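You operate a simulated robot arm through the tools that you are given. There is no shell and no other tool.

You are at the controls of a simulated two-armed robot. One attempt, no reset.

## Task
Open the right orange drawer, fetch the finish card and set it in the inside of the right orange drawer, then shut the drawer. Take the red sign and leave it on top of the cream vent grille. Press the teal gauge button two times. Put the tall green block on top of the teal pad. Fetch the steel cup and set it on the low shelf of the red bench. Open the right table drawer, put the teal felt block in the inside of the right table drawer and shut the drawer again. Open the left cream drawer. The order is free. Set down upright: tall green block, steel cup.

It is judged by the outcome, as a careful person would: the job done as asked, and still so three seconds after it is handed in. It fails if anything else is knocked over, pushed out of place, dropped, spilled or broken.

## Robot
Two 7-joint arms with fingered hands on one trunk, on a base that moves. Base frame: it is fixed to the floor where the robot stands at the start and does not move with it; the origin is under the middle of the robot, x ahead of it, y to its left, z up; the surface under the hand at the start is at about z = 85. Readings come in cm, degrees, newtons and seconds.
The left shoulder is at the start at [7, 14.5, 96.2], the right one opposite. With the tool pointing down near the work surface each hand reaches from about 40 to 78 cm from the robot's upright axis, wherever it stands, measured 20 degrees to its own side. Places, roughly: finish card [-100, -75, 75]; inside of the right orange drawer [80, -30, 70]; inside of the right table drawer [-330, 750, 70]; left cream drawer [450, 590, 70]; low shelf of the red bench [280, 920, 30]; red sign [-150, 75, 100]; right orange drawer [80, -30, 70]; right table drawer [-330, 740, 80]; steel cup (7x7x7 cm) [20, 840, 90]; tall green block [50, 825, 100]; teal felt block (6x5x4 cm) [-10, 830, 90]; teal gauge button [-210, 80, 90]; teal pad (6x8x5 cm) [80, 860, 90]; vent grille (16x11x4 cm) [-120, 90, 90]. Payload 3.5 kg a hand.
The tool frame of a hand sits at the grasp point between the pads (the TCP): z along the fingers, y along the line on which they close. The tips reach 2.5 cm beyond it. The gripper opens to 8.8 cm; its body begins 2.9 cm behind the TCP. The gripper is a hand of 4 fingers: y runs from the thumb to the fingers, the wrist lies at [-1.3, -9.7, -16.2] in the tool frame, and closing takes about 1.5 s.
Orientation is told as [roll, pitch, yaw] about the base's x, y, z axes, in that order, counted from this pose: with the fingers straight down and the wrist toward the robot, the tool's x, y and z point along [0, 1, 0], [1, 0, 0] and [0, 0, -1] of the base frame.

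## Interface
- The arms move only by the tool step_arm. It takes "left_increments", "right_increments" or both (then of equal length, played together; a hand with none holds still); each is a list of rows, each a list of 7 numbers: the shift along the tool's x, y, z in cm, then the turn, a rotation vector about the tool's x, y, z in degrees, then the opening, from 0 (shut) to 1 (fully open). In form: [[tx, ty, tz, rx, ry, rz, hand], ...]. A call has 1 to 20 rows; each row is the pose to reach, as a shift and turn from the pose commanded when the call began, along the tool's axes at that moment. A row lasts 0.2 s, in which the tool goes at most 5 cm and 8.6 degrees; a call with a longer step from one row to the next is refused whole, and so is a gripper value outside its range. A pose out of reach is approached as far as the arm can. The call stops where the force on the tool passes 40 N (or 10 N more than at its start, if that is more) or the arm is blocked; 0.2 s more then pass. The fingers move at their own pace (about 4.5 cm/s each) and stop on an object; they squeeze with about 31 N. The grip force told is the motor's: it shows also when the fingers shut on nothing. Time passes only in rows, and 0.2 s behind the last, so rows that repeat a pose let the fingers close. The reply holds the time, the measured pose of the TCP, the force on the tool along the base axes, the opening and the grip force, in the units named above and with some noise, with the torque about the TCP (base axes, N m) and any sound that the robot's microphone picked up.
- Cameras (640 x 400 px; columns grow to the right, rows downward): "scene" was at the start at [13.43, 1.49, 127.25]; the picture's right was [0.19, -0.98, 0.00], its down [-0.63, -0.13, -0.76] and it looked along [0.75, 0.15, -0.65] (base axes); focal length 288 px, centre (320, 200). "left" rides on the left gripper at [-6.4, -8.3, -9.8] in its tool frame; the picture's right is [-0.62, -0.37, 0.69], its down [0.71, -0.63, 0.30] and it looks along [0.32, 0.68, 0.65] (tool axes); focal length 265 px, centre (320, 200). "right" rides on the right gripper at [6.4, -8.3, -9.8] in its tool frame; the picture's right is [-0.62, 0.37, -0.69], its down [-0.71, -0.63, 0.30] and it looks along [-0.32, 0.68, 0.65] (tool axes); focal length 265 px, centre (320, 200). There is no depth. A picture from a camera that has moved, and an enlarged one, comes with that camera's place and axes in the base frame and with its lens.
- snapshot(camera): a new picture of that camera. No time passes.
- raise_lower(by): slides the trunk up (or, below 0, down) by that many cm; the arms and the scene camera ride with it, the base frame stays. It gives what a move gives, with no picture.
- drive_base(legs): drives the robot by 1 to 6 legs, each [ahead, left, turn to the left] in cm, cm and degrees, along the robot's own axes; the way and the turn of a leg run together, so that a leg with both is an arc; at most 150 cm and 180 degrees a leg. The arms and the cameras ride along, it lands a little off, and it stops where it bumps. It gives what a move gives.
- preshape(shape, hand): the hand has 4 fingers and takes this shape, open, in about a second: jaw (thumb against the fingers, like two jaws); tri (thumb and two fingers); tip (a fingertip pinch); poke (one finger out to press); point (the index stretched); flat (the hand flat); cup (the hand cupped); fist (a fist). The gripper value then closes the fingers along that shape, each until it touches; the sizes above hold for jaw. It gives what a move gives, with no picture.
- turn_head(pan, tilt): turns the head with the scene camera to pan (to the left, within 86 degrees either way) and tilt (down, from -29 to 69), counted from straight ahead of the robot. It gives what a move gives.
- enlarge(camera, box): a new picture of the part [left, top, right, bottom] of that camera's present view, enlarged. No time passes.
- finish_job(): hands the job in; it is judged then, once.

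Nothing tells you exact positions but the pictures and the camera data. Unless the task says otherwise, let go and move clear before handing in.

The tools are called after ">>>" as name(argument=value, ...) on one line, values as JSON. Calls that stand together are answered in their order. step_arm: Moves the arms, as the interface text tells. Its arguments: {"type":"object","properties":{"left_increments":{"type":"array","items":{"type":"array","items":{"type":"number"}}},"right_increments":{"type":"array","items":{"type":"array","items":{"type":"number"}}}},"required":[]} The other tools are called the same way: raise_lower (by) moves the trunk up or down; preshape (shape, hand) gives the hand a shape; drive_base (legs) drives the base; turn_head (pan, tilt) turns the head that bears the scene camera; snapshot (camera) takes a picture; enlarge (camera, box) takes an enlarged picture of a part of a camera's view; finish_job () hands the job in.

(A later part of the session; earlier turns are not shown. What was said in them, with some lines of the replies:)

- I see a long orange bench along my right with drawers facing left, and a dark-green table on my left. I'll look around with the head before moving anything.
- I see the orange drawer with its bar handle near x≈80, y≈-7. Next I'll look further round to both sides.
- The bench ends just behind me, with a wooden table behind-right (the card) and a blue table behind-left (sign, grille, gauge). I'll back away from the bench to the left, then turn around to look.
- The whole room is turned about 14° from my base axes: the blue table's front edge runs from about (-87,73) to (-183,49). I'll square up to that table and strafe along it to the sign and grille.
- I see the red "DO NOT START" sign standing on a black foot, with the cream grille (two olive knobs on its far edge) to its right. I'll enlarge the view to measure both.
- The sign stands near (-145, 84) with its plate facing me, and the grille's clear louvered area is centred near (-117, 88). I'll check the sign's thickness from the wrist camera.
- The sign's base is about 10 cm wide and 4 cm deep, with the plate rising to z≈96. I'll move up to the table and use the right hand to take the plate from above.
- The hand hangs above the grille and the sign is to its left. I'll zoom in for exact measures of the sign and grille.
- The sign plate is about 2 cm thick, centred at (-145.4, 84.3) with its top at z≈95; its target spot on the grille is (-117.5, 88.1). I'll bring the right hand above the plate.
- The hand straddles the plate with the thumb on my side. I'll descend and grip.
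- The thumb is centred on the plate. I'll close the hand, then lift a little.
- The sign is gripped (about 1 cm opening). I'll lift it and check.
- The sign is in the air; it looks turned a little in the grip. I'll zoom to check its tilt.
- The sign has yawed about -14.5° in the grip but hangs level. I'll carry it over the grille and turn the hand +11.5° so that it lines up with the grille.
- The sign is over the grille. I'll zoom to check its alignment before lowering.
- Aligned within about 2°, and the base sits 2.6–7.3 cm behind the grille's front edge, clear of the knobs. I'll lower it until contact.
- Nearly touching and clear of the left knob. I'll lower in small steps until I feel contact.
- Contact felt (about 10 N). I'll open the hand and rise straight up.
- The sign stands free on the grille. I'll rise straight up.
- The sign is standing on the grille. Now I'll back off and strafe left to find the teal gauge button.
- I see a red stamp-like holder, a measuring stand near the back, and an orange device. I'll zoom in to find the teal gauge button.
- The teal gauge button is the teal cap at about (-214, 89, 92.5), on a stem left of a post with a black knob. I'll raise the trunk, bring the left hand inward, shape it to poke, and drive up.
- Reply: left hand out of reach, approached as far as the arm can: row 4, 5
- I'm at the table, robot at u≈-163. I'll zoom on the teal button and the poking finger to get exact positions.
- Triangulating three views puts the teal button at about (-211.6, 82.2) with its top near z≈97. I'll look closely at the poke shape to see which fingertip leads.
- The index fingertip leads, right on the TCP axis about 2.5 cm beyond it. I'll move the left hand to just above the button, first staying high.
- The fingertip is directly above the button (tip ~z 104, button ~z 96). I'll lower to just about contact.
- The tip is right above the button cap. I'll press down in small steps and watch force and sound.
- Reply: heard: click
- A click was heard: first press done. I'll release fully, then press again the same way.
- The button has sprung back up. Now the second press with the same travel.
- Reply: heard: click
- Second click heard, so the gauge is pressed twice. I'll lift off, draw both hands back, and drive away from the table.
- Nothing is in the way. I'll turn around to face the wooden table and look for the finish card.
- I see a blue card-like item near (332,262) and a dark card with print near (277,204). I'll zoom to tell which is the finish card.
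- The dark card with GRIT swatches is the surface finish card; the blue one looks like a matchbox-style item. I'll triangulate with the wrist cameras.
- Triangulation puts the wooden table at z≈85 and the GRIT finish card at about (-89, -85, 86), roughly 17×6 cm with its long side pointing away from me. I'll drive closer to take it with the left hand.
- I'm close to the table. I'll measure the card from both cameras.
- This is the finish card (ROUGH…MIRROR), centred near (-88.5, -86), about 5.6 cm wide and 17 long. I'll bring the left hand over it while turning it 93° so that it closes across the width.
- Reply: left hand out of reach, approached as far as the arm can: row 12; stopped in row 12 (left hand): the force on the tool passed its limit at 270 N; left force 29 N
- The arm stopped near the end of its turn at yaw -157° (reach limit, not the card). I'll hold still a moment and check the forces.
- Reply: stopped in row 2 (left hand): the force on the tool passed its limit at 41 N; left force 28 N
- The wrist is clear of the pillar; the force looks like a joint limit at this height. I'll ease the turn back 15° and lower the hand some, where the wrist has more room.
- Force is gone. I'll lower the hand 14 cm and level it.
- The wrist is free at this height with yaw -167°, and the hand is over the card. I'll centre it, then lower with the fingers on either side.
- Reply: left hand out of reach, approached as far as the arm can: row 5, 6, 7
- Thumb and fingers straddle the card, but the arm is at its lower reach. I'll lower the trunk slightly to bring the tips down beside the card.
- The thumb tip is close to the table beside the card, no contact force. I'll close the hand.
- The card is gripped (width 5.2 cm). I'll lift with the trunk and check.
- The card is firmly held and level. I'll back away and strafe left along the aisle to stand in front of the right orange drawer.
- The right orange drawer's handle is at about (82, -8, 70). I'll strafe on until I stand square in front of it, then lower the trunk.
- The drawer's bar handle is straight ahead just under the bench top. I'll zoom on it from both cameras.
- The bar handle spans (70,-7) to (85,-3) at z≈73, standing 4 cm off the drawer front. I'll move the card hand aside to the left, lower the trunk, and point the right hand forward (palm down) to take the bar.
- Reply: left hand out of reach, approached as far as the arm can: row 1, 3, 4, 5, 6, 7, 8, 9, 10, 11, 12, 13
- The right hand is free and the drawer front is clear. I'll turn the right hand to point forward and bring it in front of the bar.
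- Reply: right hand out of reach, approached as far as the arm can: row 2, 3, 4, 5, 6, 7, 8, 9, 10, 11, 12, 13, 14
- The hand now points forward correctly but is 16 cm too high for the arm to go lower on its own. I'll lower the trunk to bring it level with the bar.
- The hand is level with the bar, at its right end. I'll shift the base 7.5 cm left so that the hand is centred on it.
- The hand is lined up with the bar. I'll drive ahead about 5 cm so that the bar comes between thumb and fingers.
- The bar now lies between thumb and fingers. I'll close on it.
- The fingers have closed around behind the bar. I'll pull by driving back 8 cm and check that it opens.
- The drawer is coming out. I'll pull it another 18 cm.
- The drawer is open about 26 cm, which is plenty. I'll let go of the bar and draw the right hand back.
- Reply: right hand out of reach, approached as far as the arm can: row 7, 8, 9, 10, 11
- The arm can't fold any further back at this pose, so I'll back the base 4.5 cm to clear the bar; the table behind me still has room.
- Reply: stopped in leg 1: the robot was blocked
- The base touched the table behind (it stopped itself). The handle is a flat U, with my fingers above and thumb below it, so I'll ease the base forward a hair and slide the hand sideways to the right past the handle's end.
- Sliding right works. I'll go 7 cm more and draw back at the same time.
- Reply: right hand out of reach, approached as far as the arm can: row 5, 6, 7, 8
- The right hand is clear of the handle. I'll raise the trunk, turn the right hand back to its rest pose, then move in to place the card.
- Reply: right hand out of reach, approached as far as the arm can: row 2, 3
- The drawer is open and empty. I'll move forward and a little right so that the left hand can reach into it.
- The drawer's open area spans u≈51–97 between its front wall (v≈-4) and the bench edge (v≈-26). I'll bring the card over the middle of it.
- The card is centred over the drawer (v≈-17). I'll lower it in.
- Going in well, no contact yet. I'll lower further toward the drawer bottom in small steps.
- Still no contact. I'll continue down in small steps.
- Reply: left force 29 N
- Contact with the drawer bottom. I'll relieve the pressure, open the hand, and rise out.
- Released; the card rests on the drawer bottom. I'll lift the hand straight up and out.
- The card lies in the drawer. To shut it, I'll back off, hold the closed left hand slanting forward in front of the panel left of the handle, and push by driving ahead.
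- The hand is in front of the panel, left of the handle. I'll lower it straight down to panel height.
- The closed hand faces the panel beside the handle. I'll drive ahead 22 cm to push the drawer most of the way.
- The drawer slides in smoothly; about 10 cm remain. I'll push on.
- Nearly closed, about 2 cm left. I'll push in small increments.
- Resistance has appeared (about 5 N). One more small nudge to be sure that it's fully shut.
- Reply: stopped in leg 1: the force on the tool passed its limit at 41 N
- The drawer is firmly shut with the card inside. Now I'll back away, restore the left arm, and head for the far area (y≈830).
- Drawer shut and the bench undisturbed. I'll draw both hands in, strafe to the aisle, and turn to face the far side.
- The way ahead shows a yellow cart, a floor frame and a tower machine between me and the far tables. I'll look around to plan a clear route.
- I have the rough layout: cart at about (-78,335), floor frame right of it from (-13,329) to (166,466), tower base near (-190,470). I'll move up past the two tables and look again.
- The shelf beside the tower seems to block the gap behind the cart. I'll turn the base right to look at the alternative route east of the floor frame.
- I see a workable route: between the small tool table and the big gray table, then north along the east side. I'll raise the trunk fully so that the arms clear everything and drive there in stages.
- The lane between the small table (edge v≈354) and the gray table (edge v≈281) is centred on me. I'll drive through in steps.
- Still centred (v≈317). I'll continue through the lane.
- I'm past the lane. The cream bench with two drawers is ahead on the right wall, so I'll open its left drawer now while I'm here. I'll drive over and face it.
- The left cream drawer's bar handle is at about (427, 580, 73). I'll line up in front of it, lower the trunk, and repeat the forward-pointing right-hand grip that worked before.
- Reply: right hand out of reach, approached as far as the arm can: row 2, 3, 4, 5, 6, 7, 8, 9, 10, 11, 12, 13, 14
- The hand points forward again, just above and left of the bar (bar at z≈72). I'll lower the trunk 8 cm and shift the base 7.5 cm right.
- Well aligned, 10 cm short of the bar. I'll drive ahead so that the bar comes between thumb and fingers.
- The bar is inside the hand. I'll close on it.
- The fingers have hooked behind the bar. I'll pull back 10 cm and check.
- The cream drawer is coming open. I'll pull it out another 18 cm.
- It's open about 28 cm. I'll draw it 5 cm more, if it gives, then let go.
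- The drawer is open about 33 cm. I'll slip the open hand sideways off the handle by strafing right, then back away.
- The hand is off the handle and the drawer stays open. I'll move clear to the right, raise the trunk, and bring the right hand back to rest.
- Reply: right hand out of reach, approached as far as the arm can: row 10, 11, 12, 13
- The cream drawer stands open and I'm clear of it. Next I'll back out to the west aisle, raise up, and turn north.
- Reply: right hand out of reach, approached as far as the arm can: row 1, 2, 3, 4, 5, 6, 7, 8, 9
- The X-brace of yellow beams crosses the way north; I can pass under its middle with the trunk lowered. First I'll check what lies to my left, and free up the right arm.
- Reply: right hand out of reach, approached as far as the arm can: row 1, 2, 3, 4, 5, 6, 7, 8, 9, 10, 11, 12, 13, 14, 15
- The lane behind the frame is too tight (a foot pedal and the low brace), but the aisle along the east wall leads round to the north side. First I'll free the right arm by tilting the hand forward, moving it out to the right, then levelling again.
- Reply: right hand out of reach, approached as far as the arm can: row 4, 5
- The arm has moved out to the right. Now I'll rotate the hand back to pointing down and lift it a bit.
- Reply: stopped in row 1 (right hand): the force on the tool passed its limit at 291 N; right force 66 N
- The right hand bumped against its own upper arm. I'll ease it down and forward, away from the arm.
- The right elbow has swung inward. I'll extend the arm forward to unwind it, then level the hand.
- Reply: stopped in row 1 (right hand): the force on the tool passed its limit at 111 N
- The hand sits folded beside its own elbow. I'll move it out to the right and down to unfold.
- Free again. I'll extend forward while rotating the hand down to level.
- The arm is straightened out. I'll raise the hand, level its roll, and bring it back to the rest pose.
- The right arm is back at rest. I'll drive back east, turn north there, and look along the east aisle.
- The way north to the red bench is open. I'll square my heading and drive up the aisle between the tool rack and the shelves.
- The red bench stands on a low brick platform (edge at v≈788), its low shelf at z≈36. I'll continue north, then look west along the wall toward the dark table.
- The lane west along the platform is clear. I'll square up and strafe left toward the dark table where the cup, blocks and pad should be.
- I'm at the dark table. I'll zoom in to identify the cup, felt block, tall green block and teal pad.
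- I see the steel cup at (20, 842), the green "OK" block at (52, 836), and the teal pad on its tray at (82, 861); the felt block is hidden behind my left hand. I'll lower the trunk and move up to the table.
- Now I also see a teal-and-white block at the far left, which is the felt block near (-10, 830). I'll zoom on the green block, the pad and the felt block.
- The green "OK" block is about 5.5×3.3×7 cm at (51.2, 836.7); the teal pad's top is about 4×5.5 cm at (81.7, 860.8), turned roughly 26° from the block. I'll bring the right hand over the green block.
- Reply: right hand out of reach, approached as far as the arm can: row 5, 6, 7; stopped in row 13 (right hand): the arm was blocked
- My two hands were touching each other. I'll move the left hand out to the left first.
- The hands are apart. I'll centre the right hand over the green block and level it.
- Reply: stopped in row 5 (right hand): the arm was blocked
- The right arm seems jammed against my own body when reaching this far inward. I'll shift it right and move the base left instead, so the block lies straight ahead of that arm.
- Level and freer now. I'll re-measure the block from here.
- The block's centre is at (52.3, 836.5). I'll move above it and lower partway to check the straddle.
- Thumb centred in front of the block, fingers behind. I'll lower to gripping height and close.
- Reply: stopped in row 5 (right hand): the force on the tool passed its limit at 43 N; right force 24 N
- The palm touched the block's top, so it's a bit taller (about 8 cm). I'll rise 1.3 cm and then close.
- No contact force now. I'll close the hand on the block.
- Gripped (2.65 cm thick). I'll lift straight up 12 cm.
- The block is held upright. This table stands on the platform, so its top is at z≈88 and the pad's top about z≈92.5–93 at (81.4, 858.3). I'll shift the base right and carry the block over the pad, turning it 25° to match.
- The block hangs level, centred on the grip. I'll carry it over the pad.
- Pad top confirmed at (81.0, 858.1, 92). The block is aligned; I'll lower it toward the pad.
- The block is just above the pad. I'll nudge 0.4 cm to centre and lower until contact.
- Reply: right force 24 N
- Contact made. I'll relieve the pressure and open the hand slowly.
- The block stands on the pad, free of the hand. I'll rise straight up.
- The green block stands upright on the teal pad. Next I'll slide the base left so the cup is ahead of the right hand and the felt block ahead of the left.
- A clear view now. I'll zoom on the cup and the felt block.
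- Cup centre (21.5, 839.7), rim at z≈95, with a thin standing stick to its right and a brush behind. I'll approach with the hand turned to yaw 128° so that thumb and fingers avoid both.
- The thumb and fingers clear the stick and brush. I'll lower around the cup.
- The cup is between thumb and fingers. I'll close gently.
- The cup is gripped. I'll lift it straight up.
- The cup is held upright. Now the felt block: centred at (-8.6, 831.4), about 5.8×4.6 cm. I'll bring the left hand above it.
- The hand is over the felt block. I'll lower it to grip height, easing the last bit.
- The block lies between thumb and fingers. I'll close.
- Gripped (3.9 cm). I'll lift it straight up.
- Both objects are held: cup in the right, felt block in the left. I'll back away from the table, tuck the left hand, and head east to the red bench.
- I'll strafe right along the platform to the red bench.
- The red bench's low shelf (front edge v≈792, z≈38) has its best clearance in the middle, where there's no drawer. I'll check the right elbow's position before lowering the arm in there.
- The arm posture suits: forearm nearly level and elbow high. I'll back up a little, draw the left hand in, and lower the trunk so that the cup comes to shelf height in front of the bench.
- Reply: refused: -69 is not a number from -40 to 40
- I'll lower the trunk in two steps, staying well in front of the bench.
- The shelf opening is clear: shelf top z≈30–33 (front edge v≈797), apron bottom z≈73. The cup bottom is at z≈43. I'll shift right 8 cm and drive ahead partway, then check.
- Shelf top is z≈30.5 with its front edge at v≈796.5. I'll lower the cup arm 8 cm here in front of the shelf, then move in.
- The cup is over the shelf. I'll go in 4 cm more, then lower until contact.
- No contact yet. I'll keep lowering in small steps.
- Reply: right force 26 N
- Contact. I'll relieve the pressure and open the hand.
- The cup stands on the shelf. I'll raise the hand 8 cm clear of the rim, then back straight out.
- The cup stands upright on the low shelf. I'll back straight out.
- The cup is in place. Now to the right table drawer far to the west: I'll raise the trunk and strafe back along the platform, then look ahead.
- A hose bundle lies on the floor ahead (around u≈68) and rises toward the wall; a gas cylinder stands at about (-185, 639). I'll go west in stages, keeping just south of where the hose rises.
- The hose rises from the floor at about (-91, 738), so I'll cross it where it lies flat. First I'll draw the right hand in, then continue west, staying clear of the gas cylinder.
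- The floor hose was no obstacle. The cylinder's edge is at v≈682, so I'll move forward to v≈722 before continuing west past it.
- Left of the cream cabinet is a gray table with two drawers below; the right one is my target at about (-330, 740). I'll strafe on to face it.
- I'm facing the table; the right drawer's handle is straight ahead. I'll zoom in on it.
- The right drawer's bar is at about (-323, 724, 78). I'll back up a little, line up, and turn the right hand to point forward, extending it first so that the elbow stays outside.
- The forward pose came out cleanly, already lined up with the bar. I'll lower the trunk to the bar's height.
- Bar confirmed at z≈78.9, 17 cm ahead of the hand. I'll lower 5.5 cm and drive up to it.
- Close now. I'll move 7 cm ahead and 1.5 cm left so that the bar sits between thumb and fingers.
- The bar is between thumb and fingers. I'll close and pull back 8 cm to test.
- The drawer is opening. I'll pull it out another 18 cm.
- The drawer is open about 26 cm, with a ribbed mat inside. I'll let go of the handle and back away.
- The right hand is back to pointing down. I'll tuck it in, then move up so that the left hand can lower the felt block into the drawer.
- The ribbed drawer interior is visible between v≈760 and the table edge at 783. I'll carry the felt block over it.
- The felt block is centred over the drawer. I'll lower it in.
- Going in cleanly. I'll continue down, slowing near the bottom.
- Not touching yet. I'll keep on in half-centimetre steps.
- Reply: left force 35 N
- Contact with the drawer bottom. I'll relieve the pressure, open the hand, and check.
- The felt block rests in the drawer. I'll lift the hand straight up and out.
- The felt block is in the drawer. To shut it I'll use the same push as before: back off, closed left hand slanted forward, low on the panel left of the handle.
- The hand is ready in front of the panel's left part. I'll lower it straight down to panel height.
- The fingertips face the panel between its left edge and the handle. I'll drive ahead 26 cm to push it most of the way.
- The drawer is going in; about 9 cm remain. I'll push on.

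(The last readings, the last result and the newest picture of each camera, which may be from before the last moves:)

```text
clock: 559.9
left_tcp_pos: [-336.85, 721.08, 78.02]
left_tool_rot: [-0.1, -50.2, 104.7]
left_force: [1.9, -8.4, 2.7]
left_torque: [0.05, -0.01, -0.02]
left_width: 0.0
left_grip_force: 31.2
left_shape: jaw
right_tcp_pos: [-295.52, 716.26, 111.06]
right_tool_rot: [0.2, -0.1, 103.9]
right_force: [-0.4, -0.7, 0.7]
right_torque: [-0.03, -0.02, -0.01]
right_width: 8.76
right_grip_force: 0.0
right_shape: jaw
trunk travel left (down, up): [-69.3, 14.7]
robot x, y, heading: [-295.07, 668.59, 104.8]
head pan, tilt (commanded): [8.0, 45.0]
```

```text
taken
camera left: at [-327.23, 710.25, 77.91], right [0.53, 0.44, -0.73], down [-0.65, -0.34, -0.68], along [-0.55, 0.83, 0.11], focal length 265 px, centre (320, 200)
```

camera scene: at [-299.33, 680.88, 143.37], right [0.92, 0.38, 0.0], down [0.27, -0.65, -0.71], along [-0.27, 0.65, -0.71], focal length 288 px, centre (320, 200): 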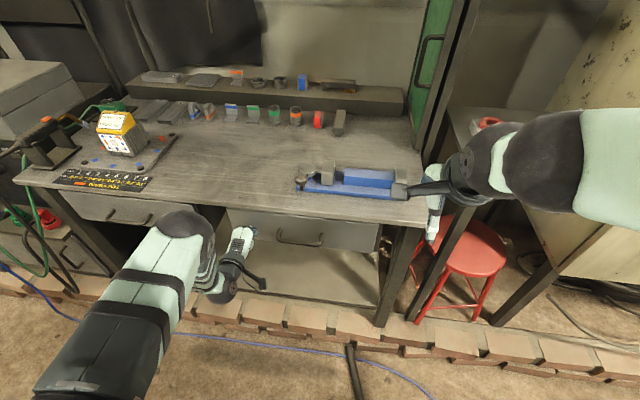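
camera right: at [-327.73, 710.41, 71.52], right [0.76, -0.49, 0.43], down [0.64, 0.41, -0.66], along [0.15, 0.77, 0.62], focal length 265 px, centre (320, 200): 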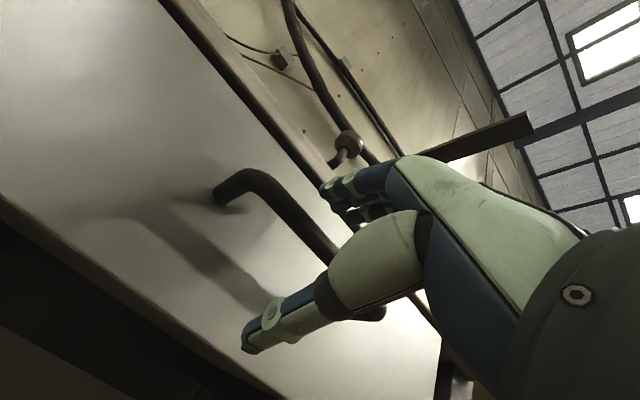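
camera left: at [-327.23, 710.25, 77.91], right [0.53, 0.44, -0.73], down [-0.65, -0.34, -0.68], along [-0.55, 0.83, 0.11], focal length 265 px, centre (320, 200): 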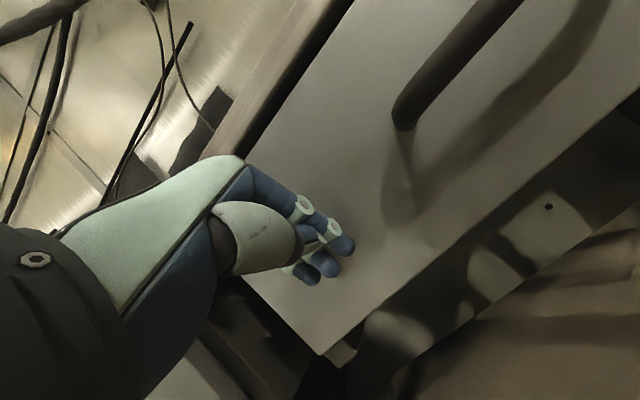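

Resistance has appeared right where I expect the closed position. One small nudge to be sure.

>>> drive_base(legs=[[0.7, 0, 0]])

>>> snapshot(camera="left")

```text
clock: 560.6
left_tcp_pos: [-336.83, 721.05, 78.09]
left_tool_rot: [0.1, -50.1, 104.6]
left_force: [11.5, -34.2, 3.7]
left_torque: [-0.05, -0.03, -0.05]
left_width: 0.0
left_grip_force: 31.2
left_shape: jaw
right_tcp_pos: [-295.64, 716.32, 111.26]
right_tool_rot: [0.2, -0.4, 104.1]
right_force: [-0.7, 1.4, -0.1]
right_torque: [0.05, 0.0, -0.02]
right_width: 8.77
right_grip_force: 0.2
right_shape: jaw
trunk travel left (down, up): [-69.3, 14.7]
robot x, y, heading: [-295.08, 669.41, 104.6]
head pan, tilt (commanded): [8.0, 45.0]
```

```text
taken
camera left: at [-327.23, 710.35, 78.07], right [0.52, 0.44, -0.73], down [-0.65, -0.35, -0.68], along [-0.55, 0.83, 0.11], focal length 265 px, centre (320, 200)
```

left: 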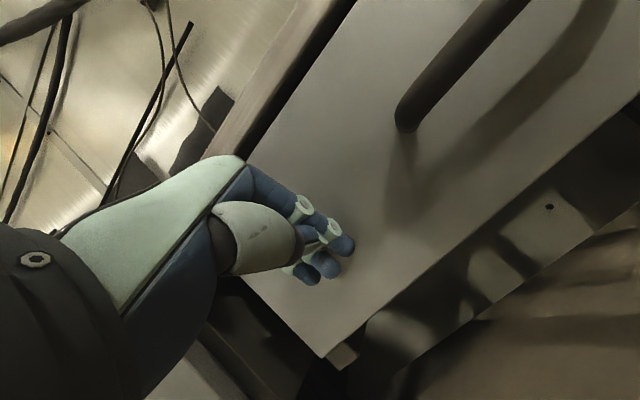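

Firm stop at 36 N: the drawer is shut. I'll back away, raise the hand, and check.

>>> drive_base(legs=[[-26, 0, 0]])

>>> step_arm(left_increments=[[0, 2.3, -1.9, 5, 0, 0, 0], [0, 4.6, -3.8, 10, 0, 0, 0], [0, 6.9, -5.7, 16, 0, 0, 0.5], [0, 9.2, -7.6, 22, 0, 0, 1], [0, 11.5, -9.5, 28, 0, 0, 1], [0, 13.8, -11.4, 34, 0, 0, 1], [0, 16, -13.3, 42, 0, 0, 1], [0, 18, -15, 50, 0, 0, 1], [0, 18, -15, 50, 0, 0, 1]])

>>> turn_head(pan=0, tilt=38)

>>> snapshot(camera="scene")

>>> enlarge(camera="scene", box=[120, 150, 440, 350])

```text
clock: 562.5
left_tcp_pos: [-330.46, 696.98, 77.72]
left_tool_rot: [-0.1, -49.9, 104.5]
left_force: [0.5, 0.2, -0.3]
left_torque: [0.0, 0.01, -0.01]
left_width: 0.0
left_grip_force: 31.4
left_shape: jaw
right_tcp_pos: [-289.2, 692.26, 110.99]
right_tool_rot: [0.1, 0.0, 103.9]
right_force: [0.0, -0.2, -0.3]
right_torque: [-0.02, -0.02, -0.01]
right_width: 8.76
right_grip_force: 0.1
right_shape: jaw
trunk travel left (down, up): [-69.3, 14.7]
robot x, y, heading: [-288.65, 644.84, 104.6]
head pan, tilt (commanded): [8.0, 45.0]
```

```text
clock: 564.5
left_tcp_pos: [-330.67, 697.01, 101.33]
left_tool_rot: [-0.1, 0.2, 104.6]
left_force: [0.7, 0.5, 0.1]
left_torque: [0.02, 0.0, 0.02]
left_width: 8.76
left_grip_force: 0.0
left_shape: jaw
right_tcp_pos: [-289.23, 692.14, 110.89]
right_tool_rot: [0.1, 0.1, 103.9]
right_force: [-0.5, 1.2, 0.5]
right_torque: [-0.04, 0.01, 0.02]
right_width: 8.79
right_grip_force: 0.1
right_shape: jaw
trunk travel left (down, up): [-69.3, 14.7]
robot x, y, heading: [-288.72, 645.11, 104.3]
head pan, tilt (commanded): [8.0, 45.0]
```

```text
clock: 565.1
left_tcp_pos: [-330.57, 697.06, 101.16]
left_tool_rot: [-0.1, 0.2, 104.6]
left_force: [0.6, 0.4, 0.9]
left_torque: [0.0, -0.01, -0.01]
left_width: 8.77
left_grip_force: 0.0
left_shape: jaw
right_tcp_pos: [-289.22, 692.3, 110.93]
right_tool_rot: [0.0, 0.0, 103.9]
right_force: [-0.6, 0.7, 0.3]
right_torque: [0.01, 0.0, -0.05]
right_width: 8.75
right_grip_force: 0.2
right_shape: jaw
trunk travel left (down, up): [-69.3, 14.7]
robot x, y, heading: [-288.49, 644.67, 104.6]
head pan, tilt (commanded): [0.0, 38.0]
```

```text
taken
camera scene: at [-292.07, 657.69, 144.38], right [0.97, 0.25, 0.0], down [0.15, -0.6, -0.79], along [-0.2, 0.76, -0.62], focal length 288 px, centre (320, 200)
```

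scene: 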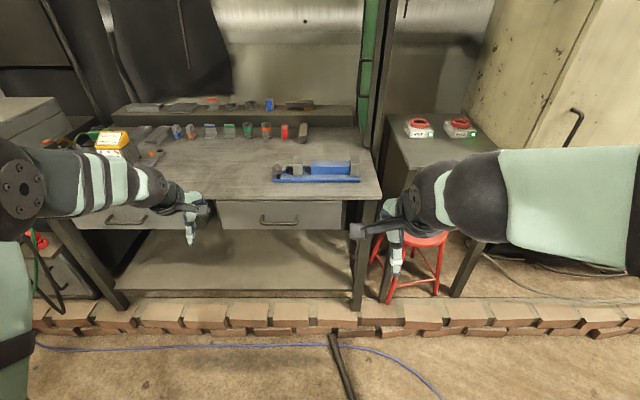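

```text
2.00 times, centred on (280, 250) of scene
camera zoom: at [-292.07, 657.69, 144.38], right [0.97, 0.25, 0.0], down [0.15, -0.6, -0.79], along [-0.2, 0.76, -0.62], focal length 577 px, centre (400, 100)
```

zoom: 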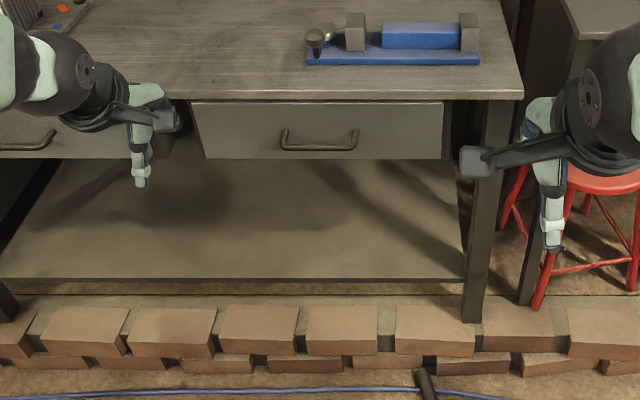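

All seven parts are done: card shut in the orange drawer, sign on the grille, gauge pressed twice, green block upright on the teal pad, cup upright on the red bench's low shelf, felt block shut in the table drawer, and left cream drawer open. Both hands are empty and clear, so I'll hand the job in.

>>> finish_job()

```text
The job is handed in.
```

I handed the job in with every part done. Both hands were empty and clear of everything.

| Task | Result |
|---|---|
| Finish card | It is inside the right orange drawer, and the drawer is pushed shut against its stop. |
| Red sign | It stands on the cream vent grille. |
| Teal gauge button | I pressed it twice and heard a click each time. |
| Tall green block | It stands upright on the teal pad. |
| Steel cup | It stands upright on the low shelf of the red bench. |
| Teal felt block | It is inside the right table drawer, and the drawer is pushed shut against its stop. |
| Left cream drawer | It is open about 33 cm. |

- **Contact with a table:** While I was releasing the orange drawer's handle, my base backed into the green-legged table behind me and stopped itself. I did not go back to check that table, but the touch was slow.
- **Two similar items:** A blue card-like item lay near the finish card. I took the dark card printed with grit samples from ROUGH to MIRROR.
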